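You operate a simulated robot arm through the tools that you are given. There is no shell and no other tool. Be economical: measure what you need, move in short steps, check, and stop when the job is done.

Carry out the task below with a simulated robot arm. There is one attempt and no reset: what you move stays moved.

## Task
Join the washer to its water again and try it on Cotton.
Fine: push the blue coupler home on the tap spout, then open the inlet tap, then put the red lever on, then press start once and watch till it ends; no drip.

It is judged by the outcome, as a careful person would: the job done as asked, and still so three seconds after it is handed in. It fails if anything else is knocked over, pushed out of place, dropped, spilled or broken.

## Robot
A 6-joint arm with a two-finger parallel gripper on a trunk, on a base that drives. Base frame: it is fixed to the floor where the robot stands at the start and does not move with it; the origin is under the middle of the robot, x ahead of it, y to its left, z up. Lengths are in mm, angles in degrees, forces in N, time in s.
With the tool pointing down near the work surface it reaches from about 280 to 680 mm from the robot's upright axis, wherever it stands. Its first joint turns from -166.0 to 166.0 degrees. Places, roughly: inlet tap [600, -300, 700]; red lever [600, -500, 700]; tap spout [500, -200, 400]; washer [700, -900, 400]; washer dial [400, -900, 800]. Payload 4.1 kg.
The tool frame sits at the grasp point between the pads (the TCP): z along the fingers, y along the line on which they close. The tips reach 23 mm beyond it. The gripper opens to 94 mm. The fingers are 38 mm wide and 10 mm thick; the gripper's body (54 by 96 mm) begins 39 mm behind the TCP.
Orientation is that of the tool frame in the base frame, as a unit quaternion [x, y, z, w]. With the fingers straight down and closing along the base's y, the tool's x points along the base's -x, its y along +y and its z along -z.

## Interface
- The arm moves only by the tool drive_tool. Its argument "increments" is a list of rows, each a list of 7 numbers: the shift along the tool's x, y, z in mm, then the turn, a rotation vector about the tool's x, y, z in degrees, then the finger opening in mm, from 0 to 94. In form: [[tx, ty, tz, wx, wy, wz, fingers], ...]. A call has 1 to 20 rows; each row shifts and turns the commanded pose from where the row before left it, along the tool's axes as they then stand. Rows are played at 5 a second. More than 50 mm and 8.6 degrees between two rows, or a gripper value outside its range, and nothing of the call is played. A pose out of reach is approached as far as the arm can. The call stops where the force on the tool passes 50 N (or 10 N more than at its start, if that is more) or the arm is blocked; 0.2 s more then pass. Each finger travels about 45 mm/s and halts on what it meets, pressing with about 42 N; the grip force reading is that of the motor and also rises with nothing between the fingers. The clock runs only during rows and for 0.2 s after the last one: add rows that do not move to give the fingers time. It gives the time, the measured TCP pose, the force on the tool (base axes), the opening and the grip force at its end, in the units of the frame above (readings bear some noise), with the torque about the TCP (base axes, N m) and any sound that the robot's microphone picked up.
- Cameras (640 x 400 px; columns grow to the right, rows downward): "scene" is now at [4.6, 114.7, 1438.7]; the picture's right is [-0.61, -0.79, 0.00], its down [-0.54, 0.42, -0.73] and it looks along [0.57, -0.45, -0.69] (base axes); focal length 286 px, centre (320, 200). "wrist" rides on the gripper at [86, 16, -74] in the tool frame; the picture's right is [-0.18, 0.98, 0.00], its down [-0.58, -0.11, -0.81] and it looks along [-0.79, -0.15, 0.59] (tool axes); focal length 243 px, centre (320, 200). There is no depth. A picture from a camera that has moved, and an enlarged one, comes with that camera's place and axes in the base frame and with its lens.
- camera(camera): a new picture of that camera. No time passes.
- raise_lower(by): slides the trunk up (or, below 0, down) by that many mm; the arm and the scene camera ride with it, the base frame stays. It gives what a move gives, with no picture.
- roll_base(legs): drives the robot by 1 to 6 legs, each [ahead, turn to the left] in mm and degrees, along the robot's own axes; the way and the turn of a leg run together, so that a leg with both is an arc; at most 1500 mm and 180 degrees a leg. The arm and the cameras ride along, it lands a little off, and it stops where it bumps. It gives what a move gives.
- aim_head(pan, tilt): turns the head with the scene camera to pan (to the left, within 155 degrees either way) and tilt (down, from -29 to 69), counted from straight ahead of the robot. It gives what a move gives.
- inspect(camera, box): a new picture of the part [left, top, right, bottom] of that camera's present view, enlarged. No time passes.
- finish_job(): hands the job in; it is judged then, once.

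Work in short steps. Places have to be worked out from the pictures, the camera data and where the tool is seen: move nearer, look again, correct. Check each grasp and each placing, and mend what went wrong. You have 120 turns and 98 pictures in all, those below and enlarged ones among them. Open the gripper and draw the arm clear of the work before you hand the job in, unless the task says otherwise; then end with one line.

The tools are called after "Emit:" as a command line: name --pt "numbers of a row" for each row, then --argument value for the rest, lists and objects as JSON in quotes. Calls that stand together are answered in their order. drive_tool: Moves the arm, as the interface text tells. Its arguments: {"type":"object","properties":{"increments":{"type":"array","items":{"type":"array","items":{"type":"number"}}}},"required":["increments"]} The other tools are called the same way: raise_lower (by) slides the trunk up or down; roll_base (legs) drives the base; aim_head (pan, tilt) turns the head that bears the scene camera; camera (camera) takes a picture; inspect (camera, box) takes an enlarged picture of a part of a camera's view; finish_job () hands the job in.

At the start:

```text
clock: 0.0
tool_pos: [253.3, -345.5, 1119.9]
orientation: [0.001, 1.0, 0.0, 0.0]
contact_force: [0.8, 0.6, 0.2]
wrist_torque: [0.0, 0.02, 0.02]
gripper_width: 94.0
finger_force: 0.0
trunk travel left (down, up): [-400.0, 190.0]
robot x, y, heading: [-2.0, 3.3, 0.0]
head pan, tilt: [-37.9, 43.3]
```

scene: 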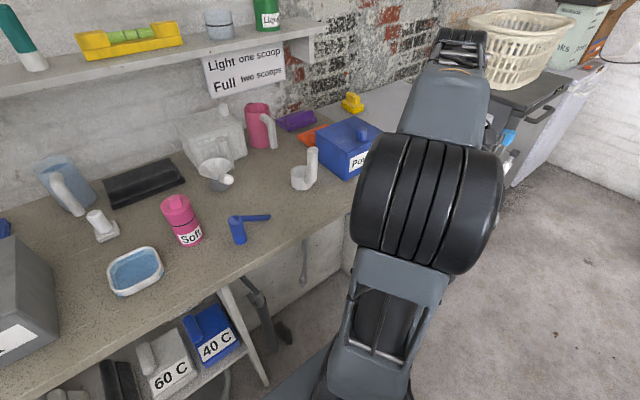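
wrist: 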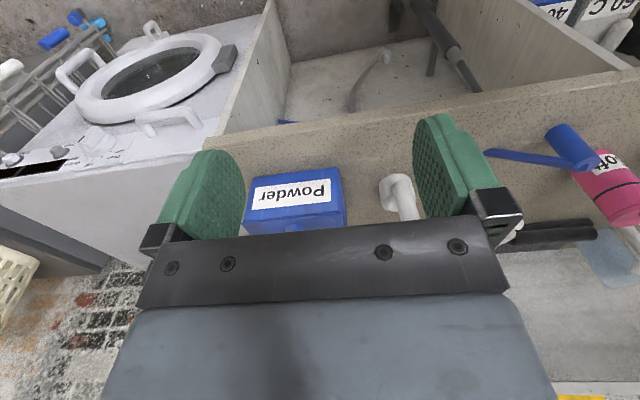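

The arm blocks the scene view over the work area. I turn the head to see the washer and the taps.

Emit:
aim_head --pan -60 --tilt 40

Emit:
camera --camera "scene"

Emit:
inspect --camera "wrist" --box '[0, 0, 640, 240]'

```text
clock: 0.9
tool_pos: [254.3, -345.5, 1121.0]
orientation: [0.001, 1.0, 0.0, -0.001]
contact_force: [0.2, -1.0, 0.2]
wrist_torque: [0.01, -0.01, 0.0]
gripper_width: 94.0
finger_force: 0.0
trunk travel left (down, up): [-400.0, 190.0]
robot x, y, heading: [1.2, -0.5, -0.1]
head pan, tilt: [-60.0, 40.0]
```

```text
95 pictures are left
camera scene: at [-18.1, 91.9, 1443.4], right [-0.87, -0.5, 0.0], down [-0.32, 0.56, -0.77], along [0.38, -0.66, -0.64], focal length 286 px, centre (320, 200)
```

scene: 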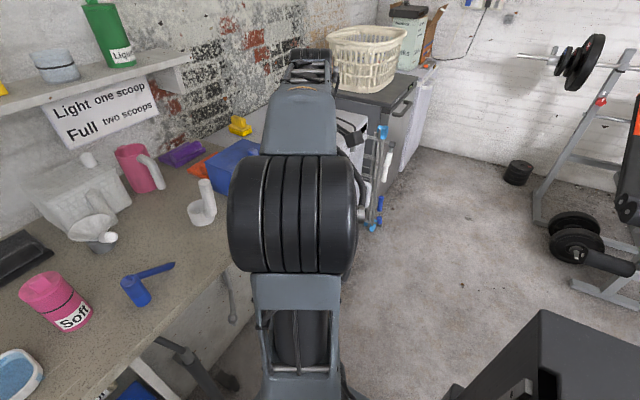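

```text
1.00 times, centred on (320, 120) of wrist (not enlarged: the box is as wide or as high as the picture)
camera zoom: at [167.6, -329.5, 1194.7], right [0.18, 0.98, 0.0], down [0.58, -0.11, 0.81], along [0.79, -0.15, -0.59], focal length 243 px, centre (320, 280)
```

zoom: 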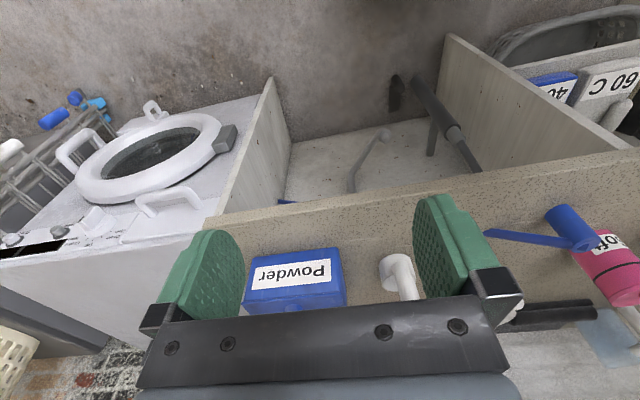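

The wrist picture is upside down; the plumbing seems to be in the alcove below the counter. I look behind before backing up, to check the floor is free.

Emit:
aim_head --pan -150 --tilt 35

Emit:
camera --camera "scene"

Emit:
aim_head --pan 150 --tilt 35

Emit:
camera --camera "scene"

```text
clock: 2.5
tool_pos: [254.5, -345.4, 1119.2]
orientation: [0.0, 1.0, -0.001, 0.0]
contact_force: [0.2, 0.0, -0.1]
wrist_torque: [0.0, -0.07, 0.0]
gripper_width: 93.9
finger_force: 0.1
trunk travel left (down, up): [-400.0, 190.0]
robot x, y, heading: [-1.0, -1.9, 0.0]
head pan, tilt: [-150.0, 35.0]
```

```text
93 pictures are left
camera scene: at [-136.9, 121.4, 1451.0], right [-0.5, 0.87, 0.0], down [0.5, 0.29, -0.82], along [-0.71, -0.41, -0.57], focal length 286 px, centre (320, 200)
```

scene: 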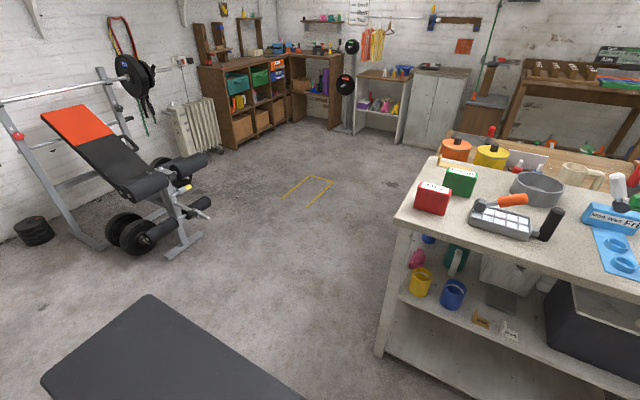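

```text
clock: 6.6
tool_pos: [253.5, -344.9, 1120.2]
orientation: [0.001, 1.0, 0.0, 0.0]
contact_force: [0.4, 0.4, 0.0]
wrist_torque: [0.02, -0.01, -0.01]
gripper_width: 94.2
finger_force: 0.1
trunk travel left (down, up): [-400.0, 190.0]
robot x, y, heading: [-3.1, -0.6, 0.1]
head pan, tilt: [150.0, 35.0]
```

```text
92 pictures are left
camera scene: at [-136.9, 209.5, 1451.0], right [0.5, 0.87, 0.0], down [0.5, -0.29, -0.82], along [-0.71, 0.41, -0.57], focal length 286 px, centre (320, 200)
```

scene: 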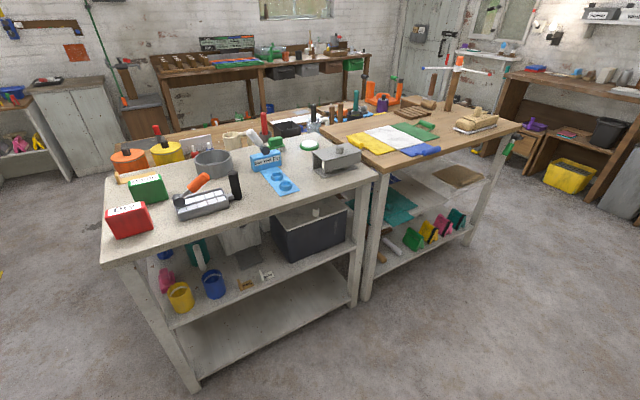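

A bench stands about 900 mm behind, so backing 350 mm is safe. Then I look at the alcove below the counter.

Emit:
roll_base --legs '[[-350, 0]]'

Emit:
aim_head --pan -15 --tilt 40

Emit:
camera --camera "scene"

Emit:
camera --camera "wrist"

```text
clock: 8.8
tool_pos: [-95.4, -346.3, 1119.6]
orientation: [0.005, 1.0, 0.0, 0.0]
contact_force: [-0.3, 0.0, 0.7]
wrist_torque: [0.0, 0.0, 0.03]
gripper_width: 94.3
finger_force: 0.1
trunk travel left (down, up): [-400.0, 190.0]
robot x, y, heading: [-348.0, 1.8, -0.4]
head pan, tilt: [150.0, 35.0]
```

```text
clock: 11.4
tool_pos: [-95.3, -347.2, 1121.3]
orientation: [0.004, 1.0, 0.0, 0.0]
contact_force: [-0.7, -0.3, 0.0]
wrist_torque: [0.0, 0.01, 0.01]
gripper_width: 93.7
finger_force: 0.1
trunk travel left (down, up): [-400.0, 190.0]
robot x, y, heading: [-348.8, 1.8, -0.4]
head pan, tilt: [-15.0, 40.0]
```

```text
91 pictures are left
camera scene: at [-323.4, 144.8, 1443.4], right [-0.27, -0.96, 0.0], down [-0.62, 0.17, -0.77], along [0.74, -0.2, -0.64], focal length 286 px, centre (320, 200)
```

scene: 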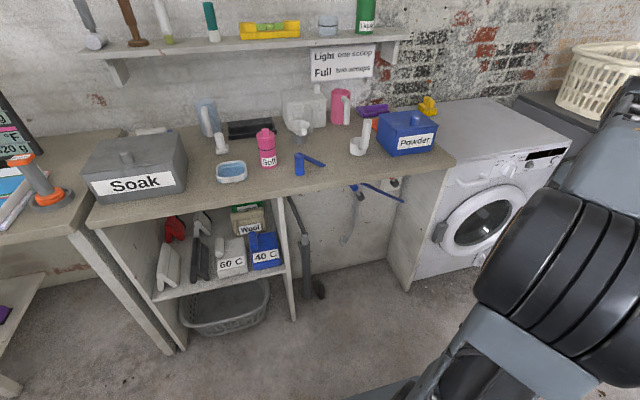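

```text
90 pictures are left
camera wrist: at [-181.5, -329.4, 1194.7], right [0.19, 0.98, 0.0], down [0.58, -0.11, 0.81], along [0.79, -0.16, -0.59], focal length 243 px, centre (320, 200)
```

wrist: 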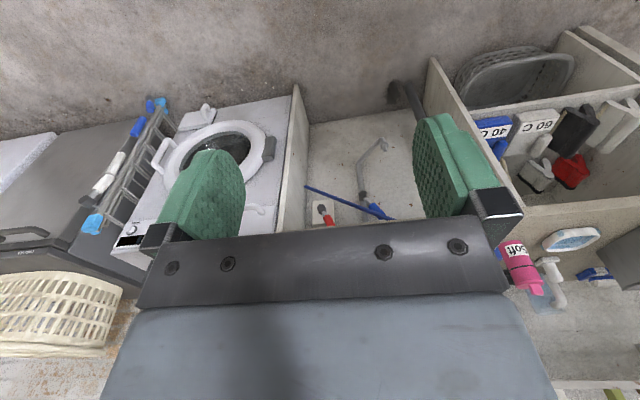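

I now see the alcove: a tap with a blue lever, a red lever on the wall, and a grey hose. I lower the trunk to look in more directly.

Emit:
raise_lower --by -380

Emit:
aim_head --pan -22 --tilt 27

Emit:
camera --camera "scene"

Emit:
camera --camera "wrist"

```text
clock: 15.0
tool_pos: [-95.4, -345.8, 740.2]
orientation: [0.004, 1.0, 0.001, 0.0]
contact_force: [-0.2, -0.1, 0.1]
wrist_torque: [-0.03, 0.01, 0.01]
gripper_width: 94.1
finger_force: 0.0
trunk travel left (down, up): [-20.0, 570.0]
robot x, y, heading: [-342.7, 8.7, -0.4]
head pan, tilt: [-15.0, 40.0]
```

```text
clock: 15.8
tool_pos: [-96.3, -346.3, 739.8]
orientation: [0.005, 1.0, 0.0, 0.0]
contact_force: [0.9, -0.1, 0.3]
wrist_torque: [0.02, -0.01, 0.0]
gripper_width: 94.1
finger_force: 0.1
trunk travel left (down, up): [-20.0, 570.0]
robot x, y, heading: [-350.3, 4.4, -0.3]
head pan, tilt: [-22.0, 27.0]
```

```text
89 pictures are left
camera scene: at [-320.7, 132.5, 1083.5], right [-0.38, -0.92, 0.0], down [-0.42, 0.17, -0.89], along [0.82, -0.34, -0.45], focal length 286 px, centre (320, 200)
```

scene: 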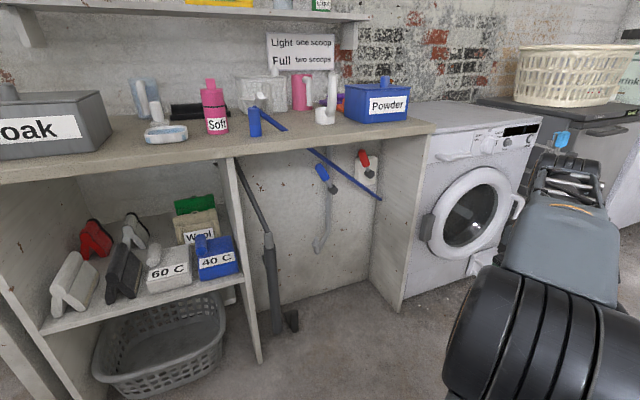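

```text
88 pictures are left
camera wrist: at [-181.5, -329.4, 814.7], right [0.19, 0.98, 0.0], down [0.58, -0.11, 0.81], along [0.79, -0.16, -0.59], focal length 243 px, centre (320, 200)
```

wrist: 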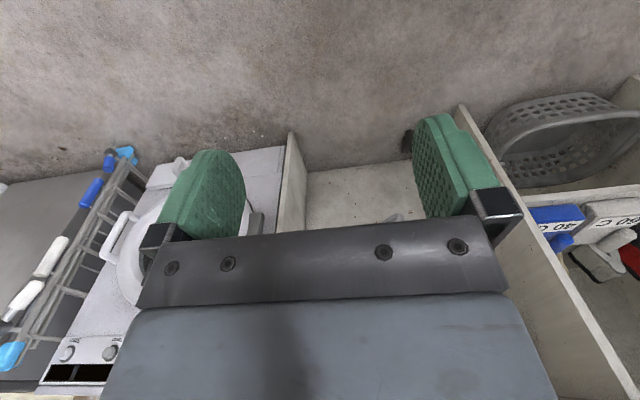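

Emit:
inspect --camera "scene" --box '[220, 100, 410, 300]'

Emit:
inspect --camera "scene" --box '[280, 135, 390, 205]'

Emit:
inspect --camera "scene" --box '[400, 100, 560, 280]'

```text
2.00 times, centred on (315, 200) of scene
camera zoom: at [-320.7, 132.5, 1083.5], right [-0.38, -0.92, 0.0], down [-0.42, 0.17, -0.89], along [0.82, -0.34, -0.45], focal length 572 px, centre (330, 200)
```

zoom: 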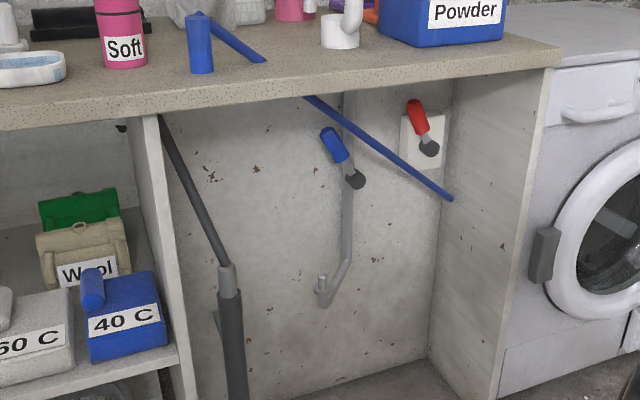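

```text
5.71 times, centred on (335, 170) of scene
camera zoom: at [-320.7, 132.5, 1083.5], right [-0.38, -0.92, 0.0], down [-0.42, 0.17, -0.89], along [0.82, -0.34, -0.45], focal length 1633 px, centre (234, 371)
```

zoom: 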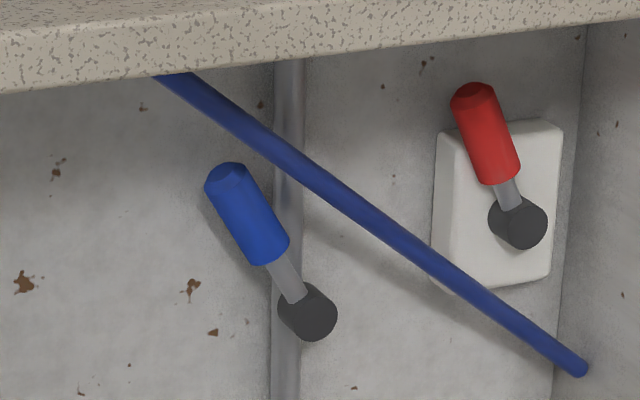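

```text
2.22 times, centred on (480, 190) of scene
camera zoom: at [-320.7, 132.5, 1083.5], right [-0.38, -0.92, 0.0], down [-0.42, 0.17, -0.89], along [0.82, -0.34, -0.45], focal length 635 px, centre (-36, 222)
```

zoom: 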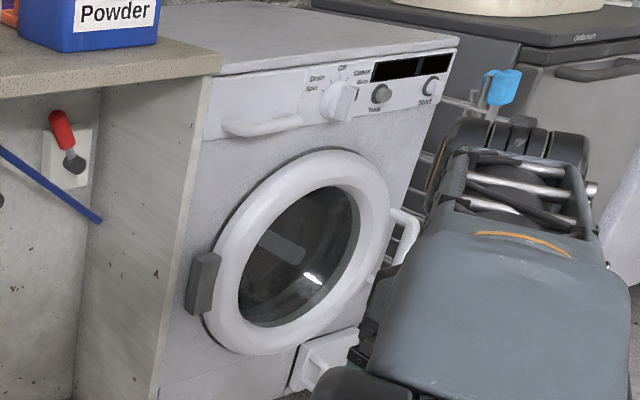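

The blue cylinder on the counter looks like the coupler, with its hose running down to the washer. I look close at the spout and coupler.

Emit:
inspect --camera "scene" --box '[295, 210, 355, 260]'

Emit:
inspect --camera "scene" --box '[235, 95, 305, 145]'

Emit:
inspect --camera "scene" --box '[460, 105, 550, 165]'

```text
8.00 times, centred on (325, 235) of scene
camera zoom: at [-320.7, 132.5, 1083.5], right [-0.38, -0.92, 0.0], down [-0.42, 0.17, -0.89], along [0.82, -0.34, -0.45], focal length 2287 px, centre (280, -80)
```

zoom: 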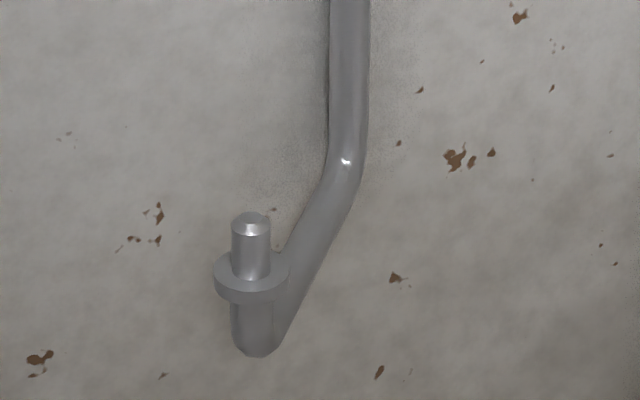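

```text
8.00 times, centred on (270, 120) of scene
camera zoom: at [-320.7, 132.5, 1083.5], right [-0.38, -0.92, 0.0], down [-0.42, 0.17, -0.89], along [0.82, -0.34, -0.45], focal length 2287 px, centre (720, 840)
```

zoom: 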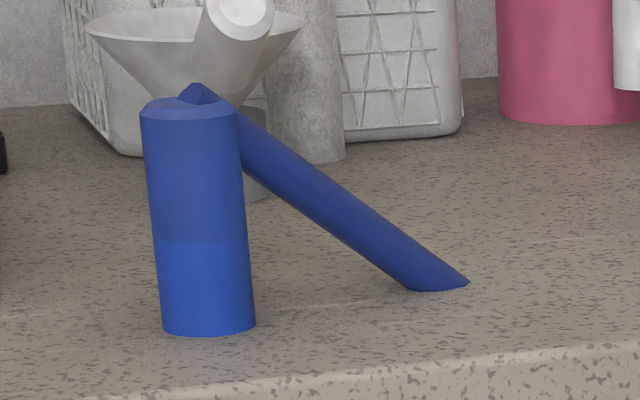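

```text
6.67 times, centred on (505, 135) of scene
camera zoom: at [-320.7, 132.5, 1083.5], right [-0.38, -0.92, 0.0], down [-0.42, 0.17, -0.89], along [0.82, -0.34, -0.45], focal length 1906 px, centre (-913, 633)
```

zoom: 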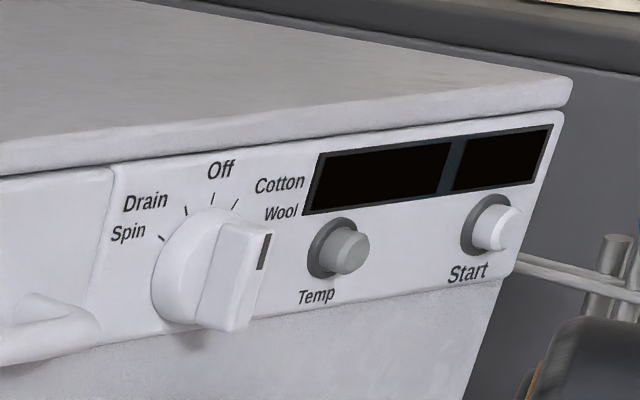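

The coupler is an upright blue cup at about (483, 0, 920), and the spout a nub pointing up with a flange at about (541, -210, 430). I bring the arm in front and turn the tool level (pointing +x), camera on top, in free air.

Emit:
drive_tool --pt "-30 25 0 0 0 0 94" --pt "-30 25 0 0 0 0 94" --pt "-30 25 0 0 0 0 94" --pt "-30 25 0 0 0 0 94" --pt "-30 25 0 0 0 0 94" --pt "-30 25 0 0 0 0 94" --pt "-30 25 0 0 0 0 94" --pt "-30 25 0 0 0 0 94" --pt "-30 25 0 0 0 0 94" --pt "-25 25 0 0 0 0 94"

Emit:
drive_tool --pt "0 0 0 0 -8.5 0 94" --pt "0 0 0 0 -8.5 0 94" --pt "0 0 0 0 -8.5 0 94" --pt "0 0 0 0 -8.5 0 94" --pt "0 0 0 0 -8.5 0 94" --pt "0 0 0 0 -8.5 0 94" --pt "0 0 0 0 -8.5 0 94" --pt "0 0 0 0 -8.5 0 94" --pt "0 0 0 0 -8.5 0 94" --pt "0 0 0 0 -8.5 0 94" --pt "0 0 0 0 -5 0 94"

```text
clock: 18.0
tool_pos: [203.6, -98.3, 738.5]
orientation: [0.005, 1.0, 0.0, 0.0]
contact_force: [-0.1, -0.5, 0.3]
wrist_torque: [0.01, 0.01, -0.03]
gripper_width: 93.9
finger_force: 0.0
trunk travel left (down, up): [-20.0, 570.0]
robot x, y, heading: [-345.0, 0.9, -0.7]
head pan, tilt: [-22.0, 27.0]
```

```text
clock: 20.4
tool_pos: [200.5, -99.3, 741.3]
orientation: [0.003, 0.707, -0.003, 0.707]
contact_force: [0.3, -0.9, 0.8]
wrist_torque: [-0.02, 0.02, 0.0]
gripper_width: 93.8
finger_force: 0.2
trunk travel left (down, up): [-20.0, 570.0]
robot x, y, heading: [-346.2, 1.4, -0.4]
head pan, tilt: [-22.0, 27.0]
```

The tool is level. Now I roll it 180° to bring the camera on top.

Emit:
drive_tool --pt "0 0 0 0 0 8.5 94" --pt "0 0 0 0 0 8.5 94" --pt "0 0 0 0 0 8.5 94" --pt "0 0 0 0 0 8.5 94" --pt "0 0 0 0 0 8.5 94" --pt "0 0 0 0 0 8.5 94" --pt "0 0 0 0 0 8.5 94" --pt "0 0 0 0 0 8.5 94" --pt "0 0 0 0 0 8.5 94" --pt "0 0 0 0 0 8.5 94" --pt "0 0 0 0 0 8.5 94" --pt "0 0 0 0 0 8.5 94" --pt "0 0 0 0 0 8.5 94" --pt "0 0 0 0 0 8.5 94" --pt "0 0 0 0 0 8.5 94" --pt "0 0 0 0 0 8.5 94" --pt "0 0 0 0 0 8.5 94" --pt "0 0 0 0 0 8.5 94" --pt "0 0 0 0 0 8.5 94" --pt "0 0 0 0 0 8.5 94"

Emit:
drive_tool --pt "0 0 0 0 0 8.5 94" --pt "0 0 0 0 0 1.5 94"

Emit:
camera --camera "wrist"

Emit:
camera --camera "scene"

```text
clock: 24.6
tool_pos: [201.6, -99.2, 740.8]
orientation: [0.705, 0.057, 0.704, 0.063]
contact_force: [0.1, -0.3, 0.4]
wrist_torque: [0.03, -0.01, -0.01]
gripper_width: 94.1
finger_force: 0.0
trunk travel left (down, up): [-20.0, 570.0]
robot x, y, heading: [-346.5, -0.1, -0.5]
head pan, tilt: [-22.0, 27.0]
```

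```text
clock: 25.2
tool_pos: [201.4, -99.0, 739.3]
orientation: [0.707, -0.004, 0.707, 0.003]
contact_force: [0.5, 0.3, -0.1]
wrist_torque: [-0.02, -0.02, 0.0]
gripper_width: 94.1
finger_force: 0.0
trunk travel left (down, up): [-20.0, 570.0]
robot x, y, heading: [-344.7, 1.5, -0.3]
head pan, tilt: [-22.0, 27.0]
```

```text
81 pictures are left
camera wrist: at [127.4, -115.1, 826.4], right [-0.01, -0.98, -0.19], down [-0.81, 0.12, -0.58], along [0.59, 0.14, -0.79], focal length 243 px, centre (320, 200)
```

wrist: 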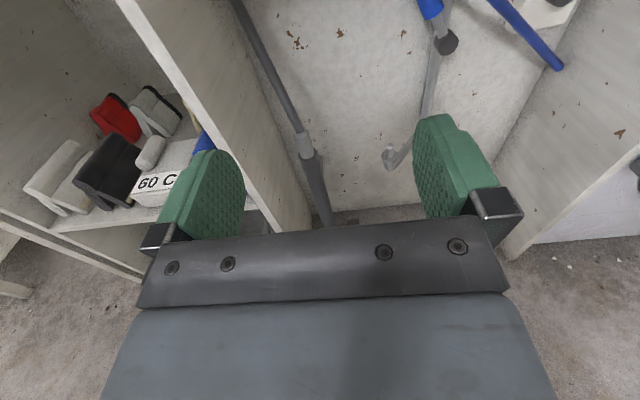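

```text
80 pictures are left
camera scene: at [-320.7, 132.5, 1083.6], right [-0.38, -0.92, 0.0], down [-0.42, 0.17, -0.89], along [0.82, -0.34, -0.45], focal length 286 px, centre (320, 200)
```

scene: 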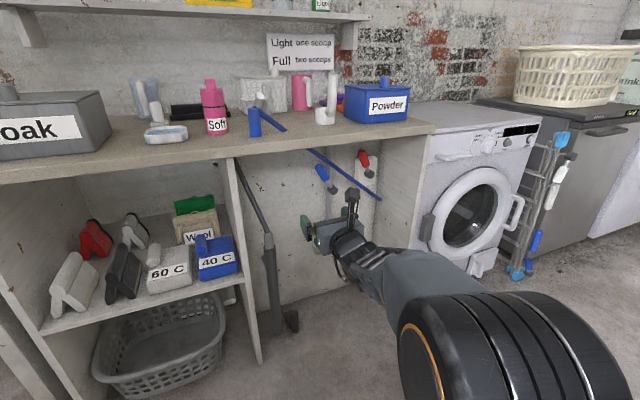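

Good. Now I raise the trunk so that the tool is at coupler height, shift toward y=0, and look.

Emit:
raise_lower --by 210

Emit:
drive_tool --pt "0 -32 0 0 0 0 94" --pt "0 -32 0 0 0 0 94" --pt "0 -32 0 0 0 0 94"

Emit:
camera --camera "wrist"

Emit:
camera --camera "scene"

```text
clock: 27.4
tool_pos: [201.8, -99.7, 949.8]
orientation: [0.707, -0.003, 0.707, 0.002]
contact_force: [0.5, 0.4, -0.1]
wrist_torque: [0.02, 0.0, -0.02]
gripper_width: 94.3
finger_force: 0.0
trunk travel left (down, up): [-230.0, 360.0]
robot x, y, heading: [-343.7, 2.4, -0.1]
head pan, tilt: [-22.0, 27.0]
```

```text
clock: 28.2
tool_pos: [195.1, -44.0, 960.5]
orientation: [0.708, 0.002, 0.706, -0.002]
contact_force: [-0.4, 0.3, 0.1]
wrist_torque: [0.03, 0.01, 0.0]
gripper_width: 94.0
finger_force: 0.0
out of reach, approached as far as the arm can: row 2, 3
trunk travel left (down, up): [-230.0, 360.0]
robot x, y, heading: [-344.1, 0.3, -0.5]
head pan, tilt: [-22.0, 27.0]
```

```text
79 pictures are left
camera wrist: at [122.1, -60.8, 1047.1], right [0.0, -0.98, -0.18], down [-0.81, 0.11, -0.58], along [0.59, 0.15, -0.79], focal length 243 px, centre (320, 200)
```

wrist: 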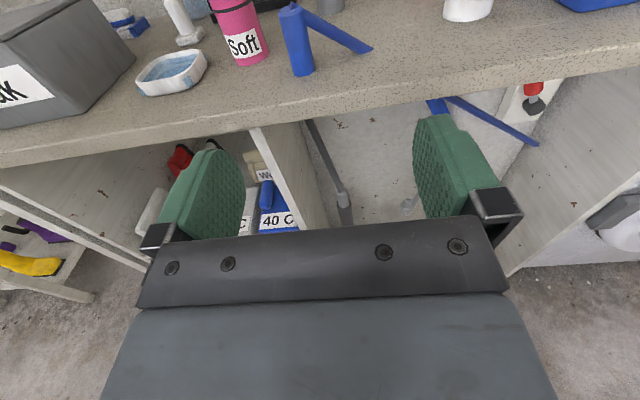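

```text
78 pictures are left
camera scene: at [-320.8, 132.5, 1293.6], right [-0.38, -0.92, 0.0], down [-0.42, 0.17, -0.89], along [0.82, -0.34, -0.45], focal length 286 px, centre (320, 200)
```

scene: 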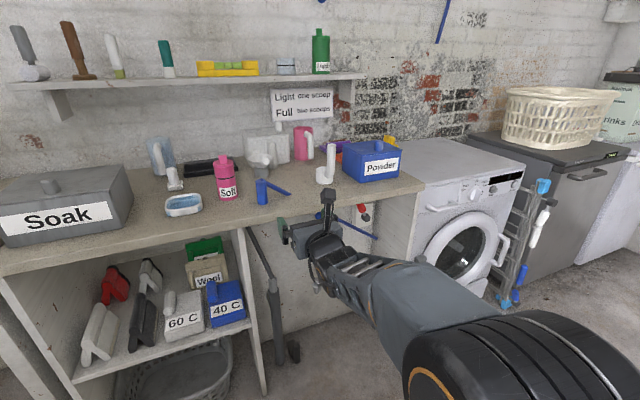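

The arm is too folded for y=0 here. I extend the tool first, then shift sideways to y≈-4, still short of the counter edge.

Emit:
drive_tool --pt "-10 0 33 0 0 0 94" --pt "-10 0 33 0 0 0 94" --pt "-5 0 33 0 0 0 94" --pt "0 -20 0 0 0 0 94" --pt "0 -20 0 0 0 0 94" --pt "0 0 0 0 0 0 94"

```text
clock: 29.6
tool_pos: [293.4, -56.9, 950.4]
orientation: [0.708, 0.002, 0.706, -0.002]
contact_force: [-0.3, 0.6, -0.2]
wrist_torque: [0.01, -0.01, 0.02]
gripper_width: 94.0
finger_force: 0.0
out of reach, approached as far as the arm can: row 1, 2, 3, 4, 5
trunk travel left (down, up): [-230.0, 360.0]
robot x, y, heading: [-348.3, 0.7, -0.5]
head pan, tilt: [-22.0, 27.0]
```

The arm cannot pass about -5° of azimuth in this posture, so I must turn the robot left and work on its right side. I retract the tool first.

Emit:
drive_tool --pt "0 40 -35 0 0 0 94" --pt "0 40 -35 0 0 0 94" --pt "0 40 -35 0 0 0 94" --pt "0 40 -35 0 0 0 94" --pt "0 0 0 0 0 0 94"

```text
refused: row 1 steps farther than a row can; nothing moved
```

Emit:
drive_tool --pt "0 30 -30 0 0 0 94" --pt "0 30 -30 0 0 0 94" --pt "0 30 -30 0 0 0 94" --pt "0 30 -30 0 0 0 94" --pt "0 20 -20 0 0 0 94" --pt "0 0 0 0 0 0 94"

```text
clock: 31.0
tool_pos: [151.2, -199.6, 948.6]
orientation: [0.707, -0.003, 0.707, 0.003]
contact_force: [0.4, -0.1, -0.4]
wrist_torque: [-0.02, 0.04, -0.02]
gripper_width: 94.1
finger_force: 0.0
trunk travel left (down, up): [-230.0, 360.0]
robot x, y, heading: [-351.3, -1.2, -0.6]
head pan, tilt: [-22.0, 27.0]
```

Now turn right a bit, drive ahead, and turn left to face about +35°.

Emit:
roll_base --legs '[[0, -16], [210, 0], [0, 51]]'

Emit:
aim_head --pan -40 --tilt 35

Emit:
camera --camera "scene"

```text
clock: 35.9
tool_pos: [378.0, 62.3, 947.0]
orientation: [0.676, 0.208, 0.676, -0.208]
contact_force: [0.0, 0.2, -0.4]
wrist_torque: [0.02, 0.03, 0.01]
gripper_width: 93.9
finger_force: 0.1
trunk travel left (down, up): [-230.0, 360.0]
robot x, y, heading: [-144.8, -57.7, 34.2]
head pan, tilt: [-22.0, 27.0]
```

```text
clock: 36.7
tool_pos: [379.4, 62.0, 948.0]
orientation: [0.676, 0.207, 0.676, -0.207]
contact_force: [-1.0, 0.3, -0.3]
wrist_torque: [0.0, 0.0, -0.01]
gripper_width: 93.7
finger_force: 0.1
trunk travel left (down, up): [-230.0, 360.0]
robot x, y, heading: [-143.4, -58.2, 34.3]
head pan, tilt: [-40.0, 35.0]
```

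```text
77 pictures are left
camera scene: at [-201.5, 35.9, 1281.0], right [-0.1, -1.0, 0.0], down [-0.57, 0.06, -0.82], along [0.82, -0.08, -0.57], focal length 286 px, centre (320, 200)
```

scene: 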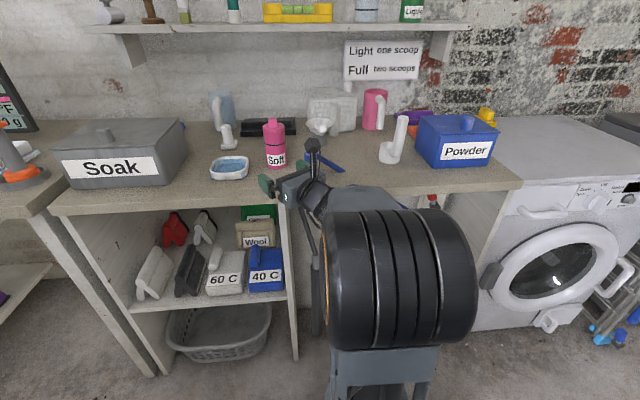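

I turn the tool back to point straight along +x, then shift to y≈-4.

Emit:
drive_tool --pt "0 0 0 -8.5 0 0 94" --pt "0 0 0 -8.5 0 0 94" --pt "0 0 0 -8.5 0 0 94" --pt "0 0 0 -8.5 0 0 94" --pt "-4 22 -5 0 0 0 94" --pt "-4 22 -5 0 0 0 94" --pt "-4 22 0 0 0 0 94" --pt "0 0 0 0 0 0 94"

Emit:
camera --camera "wrist"

```text
clock: 38.5
tool_pos: [367.6, -116.2, 963.2]
orientation: [0.707, 0.002, 0.707, -0.003]
contact_force: [0.0, 0.2, -0.7]
wrist_torque: [-0.03, -0.02, 0.02]
gripper_width: 94.0
finger_force: 0.1
out of reach, approached as far as the arm can: row 3, 4
trunk travel left (down, up): [-230.0, 360.0]
robot x, y, heading: [-141.5, -56.8, 34.5]
head pan, tilt: [-40.0, 35.0]
```

```text
76 pictures are left
camera wrist: at [294.0, -132.7, 1048.7], right [0.01, -0.98, -0.18], down [-0.81, 0.1, -0.58], along [0.59, 0.15, -0.79], focal length 243 px, centre (320, 200)
```

wrist: 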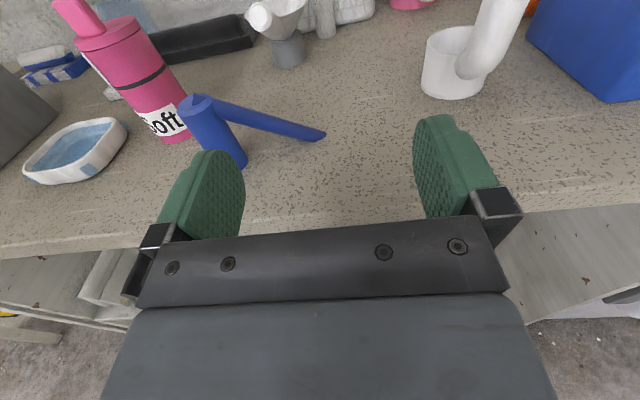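

The limit ties the tool's heading to its azimuth, so I approach with tool yaw +20° and a 15° downward pitch. I stop about 100 mm short of the coupler.

Emit:
drive_tool --pt "0 0 0 6.7 0 0 80" --pt "0 0 0 6.7 0 0 80" --pt "0 0 0 6.6 0 0 80" --pt "-6.3 -21.6 16.7 0 0 0 80" --pt "-6.3 -21.6 16.7 0 0 0 80" --pt "-6.3 -21.6 16.7 0 0 0 80" --pt "0 0 0 0 -7.5 0 80" --pt "0 0 0 0 -7.5 0 80" --pt "0 0 0 0 0 0 80"

Emit:
camera --camera "wrist"

```text
clock: 40.5
tool_pos: [393.1, -37.5, 944.7]
orientation: [0.781, 0.14, 0.599, -0.107]
contact_force: [-0.2, -0.5, 1.0]
wrist_torque: [0.01, 0.01, 0.03]
gripper_width: 79.8
finger_force: 0.0
trunk travel left (down, up): [-230.0, 360.0]
robot x, y, heading: [-146.9, -59.3, 34.2]
head pan, tilt: [-40.0, 35.0]
```

```text
75 pictures are left
camera wrist: at [353.0, -70.3, 1047.7], right [0.3, -0.94, -0.18], down [-0.91, -0.22, -0.35], along [0.29, 0.27, -0.92], focal length 243 px, centre (320, 200)
```

wrist: 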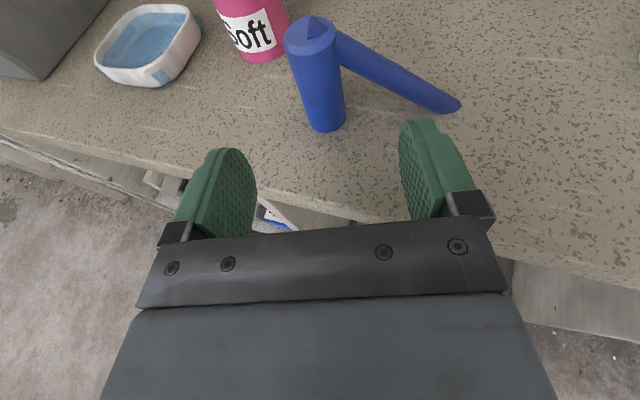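

Pose is right; the coupler is centred at about (478, -7, 919). I advance 92 mm along the tool axis.

Emit:
drive_tool --pt "0 0 25 0 0 0 80" --pt "0 0 25 0 0 0 80" --pt "0 0 22 0 0 0 80" --pt "0 0 20 0 0 0 80" --pt "0 0 0 0 0 0 80"

Emit:
camera --camera "wrist"

```text
clock: 41.7
tool_pos: [477.3, -6.7, 922.7]
orientation: [0.781, 0.14, 0.599, -0.107]
contact_force: [-0.1, -0.5, -0.2]
wrist_torque: [-0.03, 0.0, -0.01]
gripper_width: 79.8
finger_force: 0.1
trunk travel left (down, up): [-230.0, 360.0]
robot x, y, heading: [-144.4, -57.9, 34.5]
head pan, tilt: [-40.0, 35.0]
```

```text
74 pictures are left
camera wrist: at [437.4, -39.7, 1024.4], right [0.3, -0.94, -0.18], down [-0.91, -0.22, -0.35], along [0.29, 0.27, -0.92], focal length 243 px, centre (320, 200)
```

wrist: 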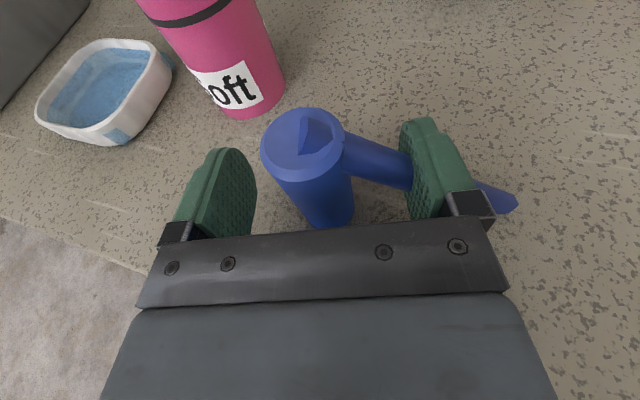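

The coupler sits between the pads, right at the grasp point. I close the fingers.

Emit:
drive_tool --pt "0 0 0 0 0 0 60" --pt "0 0 0 0 0 0 45" --pt "0 0 0 0 0 0 30" --pt "0 0 0 0 0 0 20" --pt "0 0 0 0 0 0 20" --pt "0 0 0 0 0 0 20"

Emit:
camera --camera "wrist"

```text
clock: 43.1
tool_pos: [477.6, -7.4, 921.1]
orientation: [0.781, 0.14, 0.599, -0.107]
contact_force: [-0.8, 0.1, -0.6]
wrist_torque: [0.06, 0.01, -0.01]
gripper_width: 30.5
finger_force: 41.8
trunk travel left (down, up): [-230.0, 360.0]
robot x, y, heading: [-144.5, -54.8, 34.3]
head pan, tilt: [-40.0, 35.0]
```

```text
73 pictures are left
camera wrist: at [437.1, -39.7, 1024.6], right [0.3, -0.94, -0.18], down [-0.91, -0.22, -0.35], along [0.29, 0.27, -0.92], focal length 243 px, centre (320, 200)
```

wrist: 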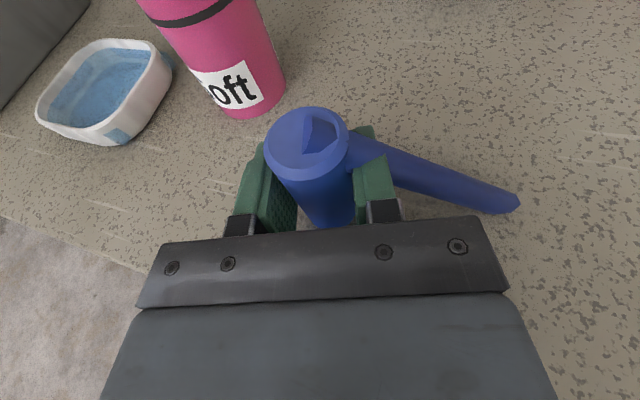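

Grasp holds (30.5 mm, 42 N). I lift 30 mm and draw it back in front of the counter edge.

Emit:
drive_tool --pt "14.5 0 -3.9 0 0 0 20" --pt "14.5 0 -3.9 0 0 0 20" --pt "-8.7 11.8 -32.5 0 0 0 20" --pt "-8.7 11.8 -32.5 0 0 0 20" --pt "-8.7 11.8 -32.5 0 0 0 20" --pt "-8.7 11.8 -32.5 0 0 0 20" --pt "-8.7 11.8 -32.5 0 0 0 20" --pt "0 0 0 0 0 0 20"

Emit:
camera --camera "wrist"

Emit:
camera --camera "scene"

```text
clock: 44.9
tool_pos: [340.2, -117.8, 950.1]
orientation: [0.781, 0.14, 0.599, -0.108]
contact_force: [-0.4, 0.4, -1.7]
wrist_torque: [0.01, 0.03, -0.03]
gripper_width: 30.7
finger_force: 42.0
trunk travel left (down, up): [-230.0, 360.0]
robot x, y, heading: [-142.3, -57.3, 34.2]
head pan, tilt: [-40.0, 35.0]
```

```text
72 pictures are left
camera wrist: at [299.3, -150.3, 1052.2], right [0.3, -0.94, -0.18], down [-0.91, -0.22, -0.35], along [0.29, 0.27, -0.92], focal length 243 px, centre (320, 200)
```

wrist: 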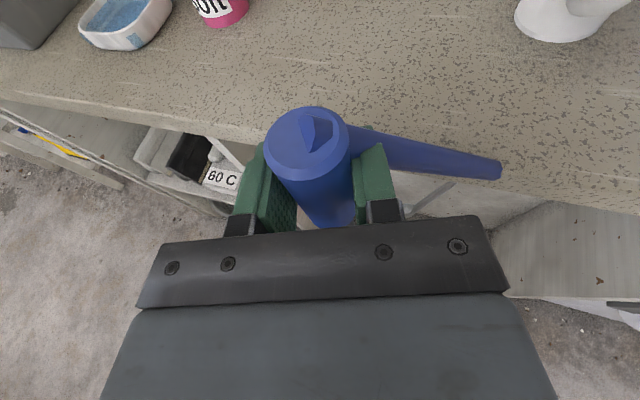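

```text
71 pictures are left
camera scene: at [-201.5, 35.9, 1281.0], right [-0.1, -1.0, 0.0], down [-0.57, 0.06, -0.82], along [0.82, -0.08, -0.57], focal length 286 px, centre (320, 200)
```

scene: 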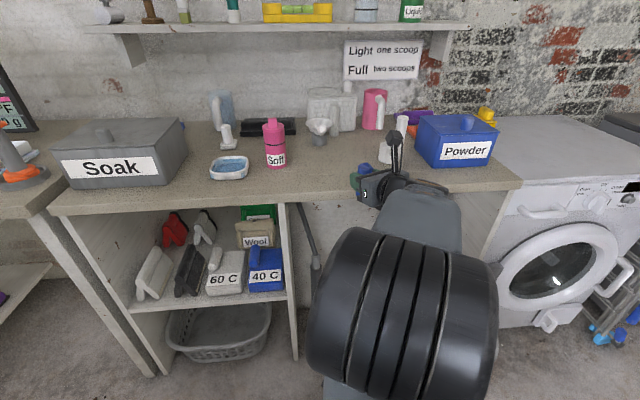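

Coupler is held and clear of the edge. I lower the trunk so it goes below the counter level, in front of the alcove.

Emit:
raise_lower --by -228

Emit:
camera --camera "wrist"

Emit:
camera --camera "scene"

```text
clock: 47.3
tool_pos: [339.7, -117.0, 721.9]
orientation: [0.781, 0.14, 0.599, -0.108]
contact_force: [0.3, -0.2, -1.9]
wrist_torque: [0.03, 0.02, -0.02]
gripper_width: 30.5
finger_force: 42.3
trunk travel left (down, up): [-2.0, 588.0]
robot x, y, heading: [-144.9, -57.6, 34.3]
head pan, tilt: [-40.0, 35.0]
```

```text
70 pictures are left
camera wrist: at [299.7, -150.2, 824.3], right [0.3, -0.94, -0.18], down [-0.91, -0.22, -0.35], along [0.29, 0.27, -0.92], focal length 243 px, centre (320, 200)
```

wrist: 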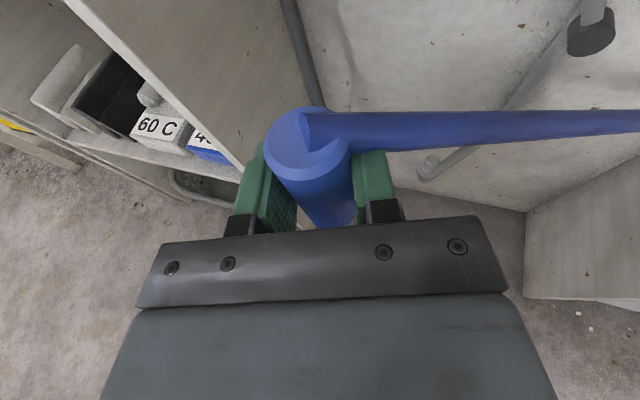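

```text
69 pictures are left
camera scene: at [-201.4, 35.9, 1053.0], right [-0.1, -1.0, 0.0], down [-0.57, 0.06, -0.82], along [0.82, -0.08, -0.57], focal length 286 px, centre (320, 200)
```

scene: 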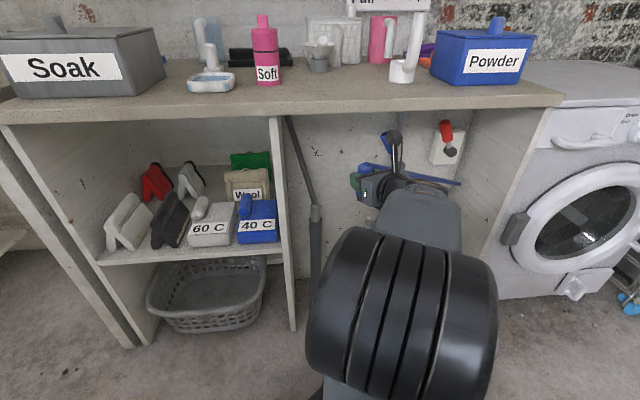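

The spout appears near (522, -200, 440). I go down and toward it, still before the nub, to measure better.

Emit:
drive_tool --pt "-25 19.7 12.5 0 0 0 20" --pt "-25 19.7 12.5 0 0 0 20" --pt "-25 19.7 12.5 0 0 0 20" --pt "-25 19.7 12.5 0 0 0 20" --pt "-25 19.7 12.5 0 0 0 20" --pt "0 0 0 0 0 0 20"

Emit:
camera --camera "wrist"

Emit:
camera --camera "scene"

```text
clock: 48.7
tool_pos: [401.4, -200.9, 584.2]
orientation: [0.781, 0.14, 0.599, -0.107]
contact_force: [-0.6, 0.3, -1.4]
wrist_torque: [0.02, -0.02, 0.02]
gripper_width: 30.6
finger_force: 41.8
trunk travel left (down, up): [-2.0, 588.0]
robot x, y, heading: [-143.5, -56.5, 34.2]
head pan, tilt: [-40.0, 35.0]
```

```text
68 pictures are left
camera wrist: at [360.4, -233.3, 687.4], right [0.3, -0.94, -0.18], down [-0.91, -0.22, -0.35], along [0.29, 0.27, -0.92], focal length 243 px, centre (320, 200)
```

wrist: 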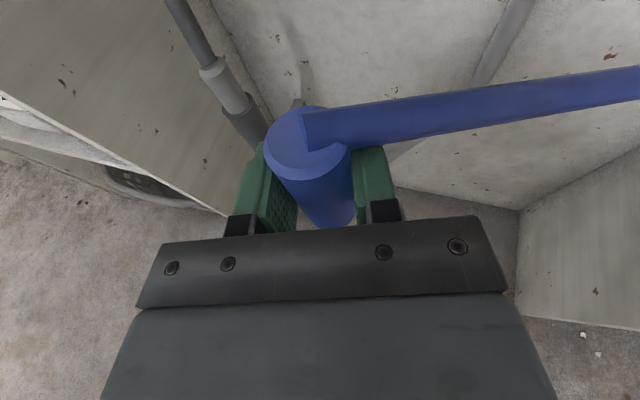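

```text
67 pictures are left
camera scene: at [-201.4, 35.8, 1053.0], right [-0.1, -1.0, 0.0], down [-0.57, 0.06, -0.82], along [0.82, -0.08, -0.57], focal length 286 px, centre (320, 200)
```

scene: 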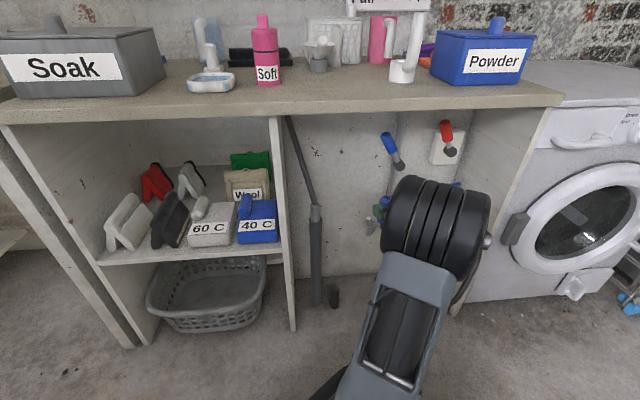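

The nub shows just beyond the coupler in the scene view. I zoom in.

Emit:
inspect --camera "scene" --box '[345, 185, 425, 245]'

Emit:
inspect --camera "wrist" --box '[240, 70, 400, 170]'

```text
6.67 times, centred on (385, 215) of scene
camera zoom: at [-201.4, 35.8, 1053.0], right [-0.1, -1.0, 0.0], down [-0.57, 0.06, -0.82], along [0.82, -0.08, -0.57], focal length 1906 px, centre (-113, 100)
```

zoom: 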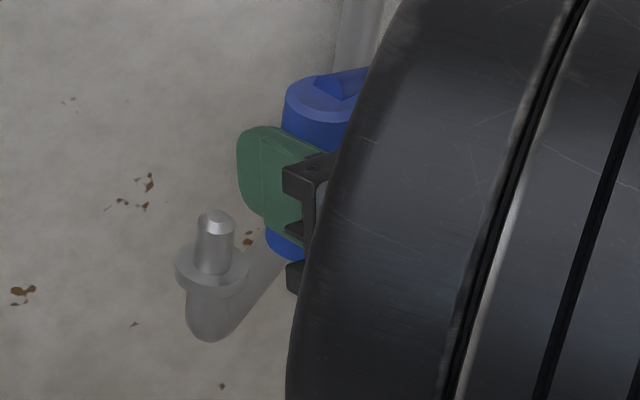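

```text
4.00 times, centred on (320, 120) of wrist
camera zoom: at [360.4, -233.3, 687.4], right [0.3, -0.94, -0.18], down [-0.91, -0.22, -0.35], along [0.29, 0.27, -0.92], focal length 970 px, centre (320, 520)
```

zoom: 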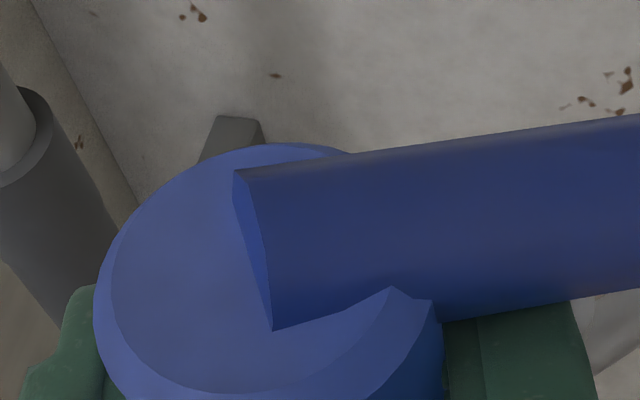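

Triangulating gives nub axis ≈ (506, -195), tip z ≈ 474, flange z ≈ 442. I move the coupler over it with about 40 mm clearance.

Emit:
drive_tool --pt "-0.5 7.8 26.1 0 0 0 20" --pt "-0.5 7.8 26.1 0 0 0 20" --pt "-0.5 7.8 26.1 0 0 0 20" --pt "-0.5 7.8 26.1 0 0 0 20" --pt "0 0 0 0 0 0 20"

Emit:
camera --camera "scene"

Emit:
camera --camera "wrist"

```text
clock: 49.9
tool_pos: [507.0, -193.7, 555.4]
orientation: [0.781, 0.14, 0.599, -0.108]
contact_force: [0.0, 0.3, -1.5]
wrist_torque: [0.04, 0.01, -0.03]
gripper_width: 30.3
finger_force: 42.1
trunk travel left (down, up): [-2.0, 588.0]
robot x, y, heading: [-142.9, -57.3, 34.1]
head pan, tilt: [-40.0, 35.0]
```

```text
64 pictures are left
camera scene: at [-201.3, 35.8, 1053.0], right [-0.1, -1.0, 0.0], down [-0.57, 0.06, -0.82], along [0.82, -0.08, -0.57], focal length 286 px, centre (320, 200)
```

scene: 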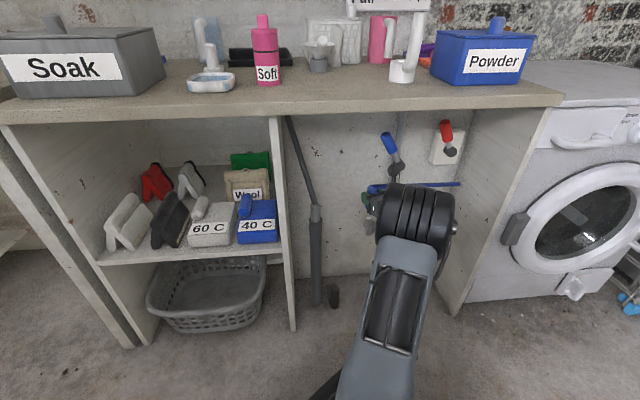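

```text
63 pictures are left
camera wrist: at [466.1, -227.4, 658.2], right [0.3, -0.94, -0.18], down [-0.91, -0.22, -0.35], along [0.29, 0.27, -0.92], focal length 243 px, centre (320, 200)
```

wrist: 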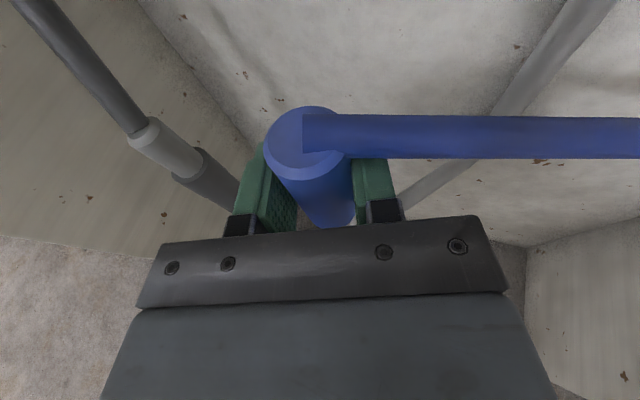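

Emit:
inspect --camera "scene" --box '[350, 175, 410, 225]'

```text
8.00 times, centred on (380, 200) of scene
camera zoom: at [-201.3, 35.8, 1053.0], right [-0.1, -1.0, 0.0], down [-0.57, 0.06, -0.82], along [0.82, -0.08, -0.57], focal length 2287 px, centre (-160, 200)
```

zoom: 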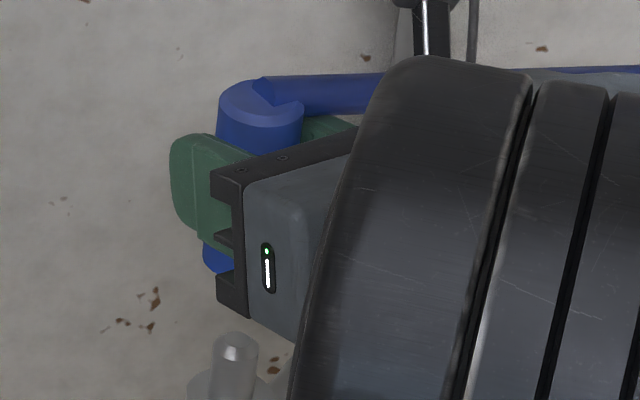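

Laterally (scene view) the coupler axis lines up with the nub; depth is uncertain. I shift 70 mm to the right so that the wrist camera sees the nub beside the gripper.

Emit:
drive_tool --pt "-3.1 32.9 -11.5 0 0 0 20" --pt "-3.1 32.9 -11.5 0 0 0 20" --pt "0 0 0 0 0 0 20"

Emit:
camera --camera "wrist"

```text
clock: 50.7
tool_pos: [505.3, -265.9, 556.0]
orientation: [0.781, 0.141, 0.599, -0.108]
contact_force: [0.4, 0.3, -1.8]
wrist_torque: [0.01, 0.01, 0.0]
gripper_width: 30.6
finger_force: 41.4
trunk travel left (down, up): [-2.0, 588.0]
robot x, y, heading: [-144.9, -56.1, 34.4]
head pan, tilt: [-40.0, 35.0]
```

```text
61 pictures are left
camera wrist: at [465.8, -297.6, 658.4], right [0.3, -0.94, -0.18], down [-0.91, -0.22, -0.35], along [0.29, 0.27, -0.92], focal length 243 px, centre (320, 200)
```

wrist: 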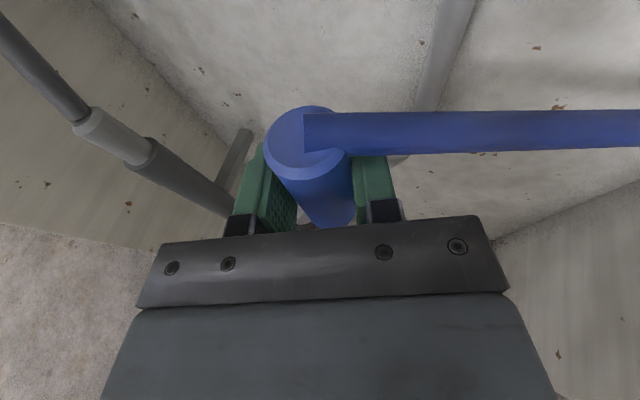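

The nub is hidden behind the left finger. I back out a bit and further right to reveal it.

Emit:
drive_tool --pt "-10.4 22.6 -38.8 0 0 0 20" --pt "-10.4 22.6 -38.8 0 0 0 20" --pt "0 0 0 0 0 0 20"

Emit:
inspect --camera "wrist" --box '[160, 80, 320, 180]'

```text
clock: 51.5
tool_pos: [448.5, -335.3, 553.2]
orientation: [0.781, 0.14, 0.599, -0.108]
contact_force: [-0.7, 0.7, 0.7]
wrist_torque: [-0.02, 0.0, 0.02]
gripper_width: 30.4
finger_force: 42.4
trunk travel left (down, up): [-2.0, 588.0]
robot x, y, heading: [-147.7, -57.3, 34.6]
head pan, tilt: [-40.0, 35.0]
```

```text
4.00 times, centred on (240, 130) of wrist
camera zoom: at [408.0, -368.0, 656.0], right [0.3, -0.94, -0.18], down [-0.91, -0.22, -0.35], along [0.29, 0.27, -0.92], focal length 970 px, centre (640, 480)
```

zoom: 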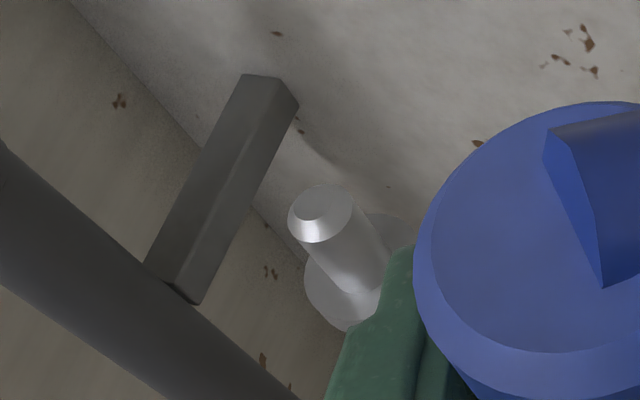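

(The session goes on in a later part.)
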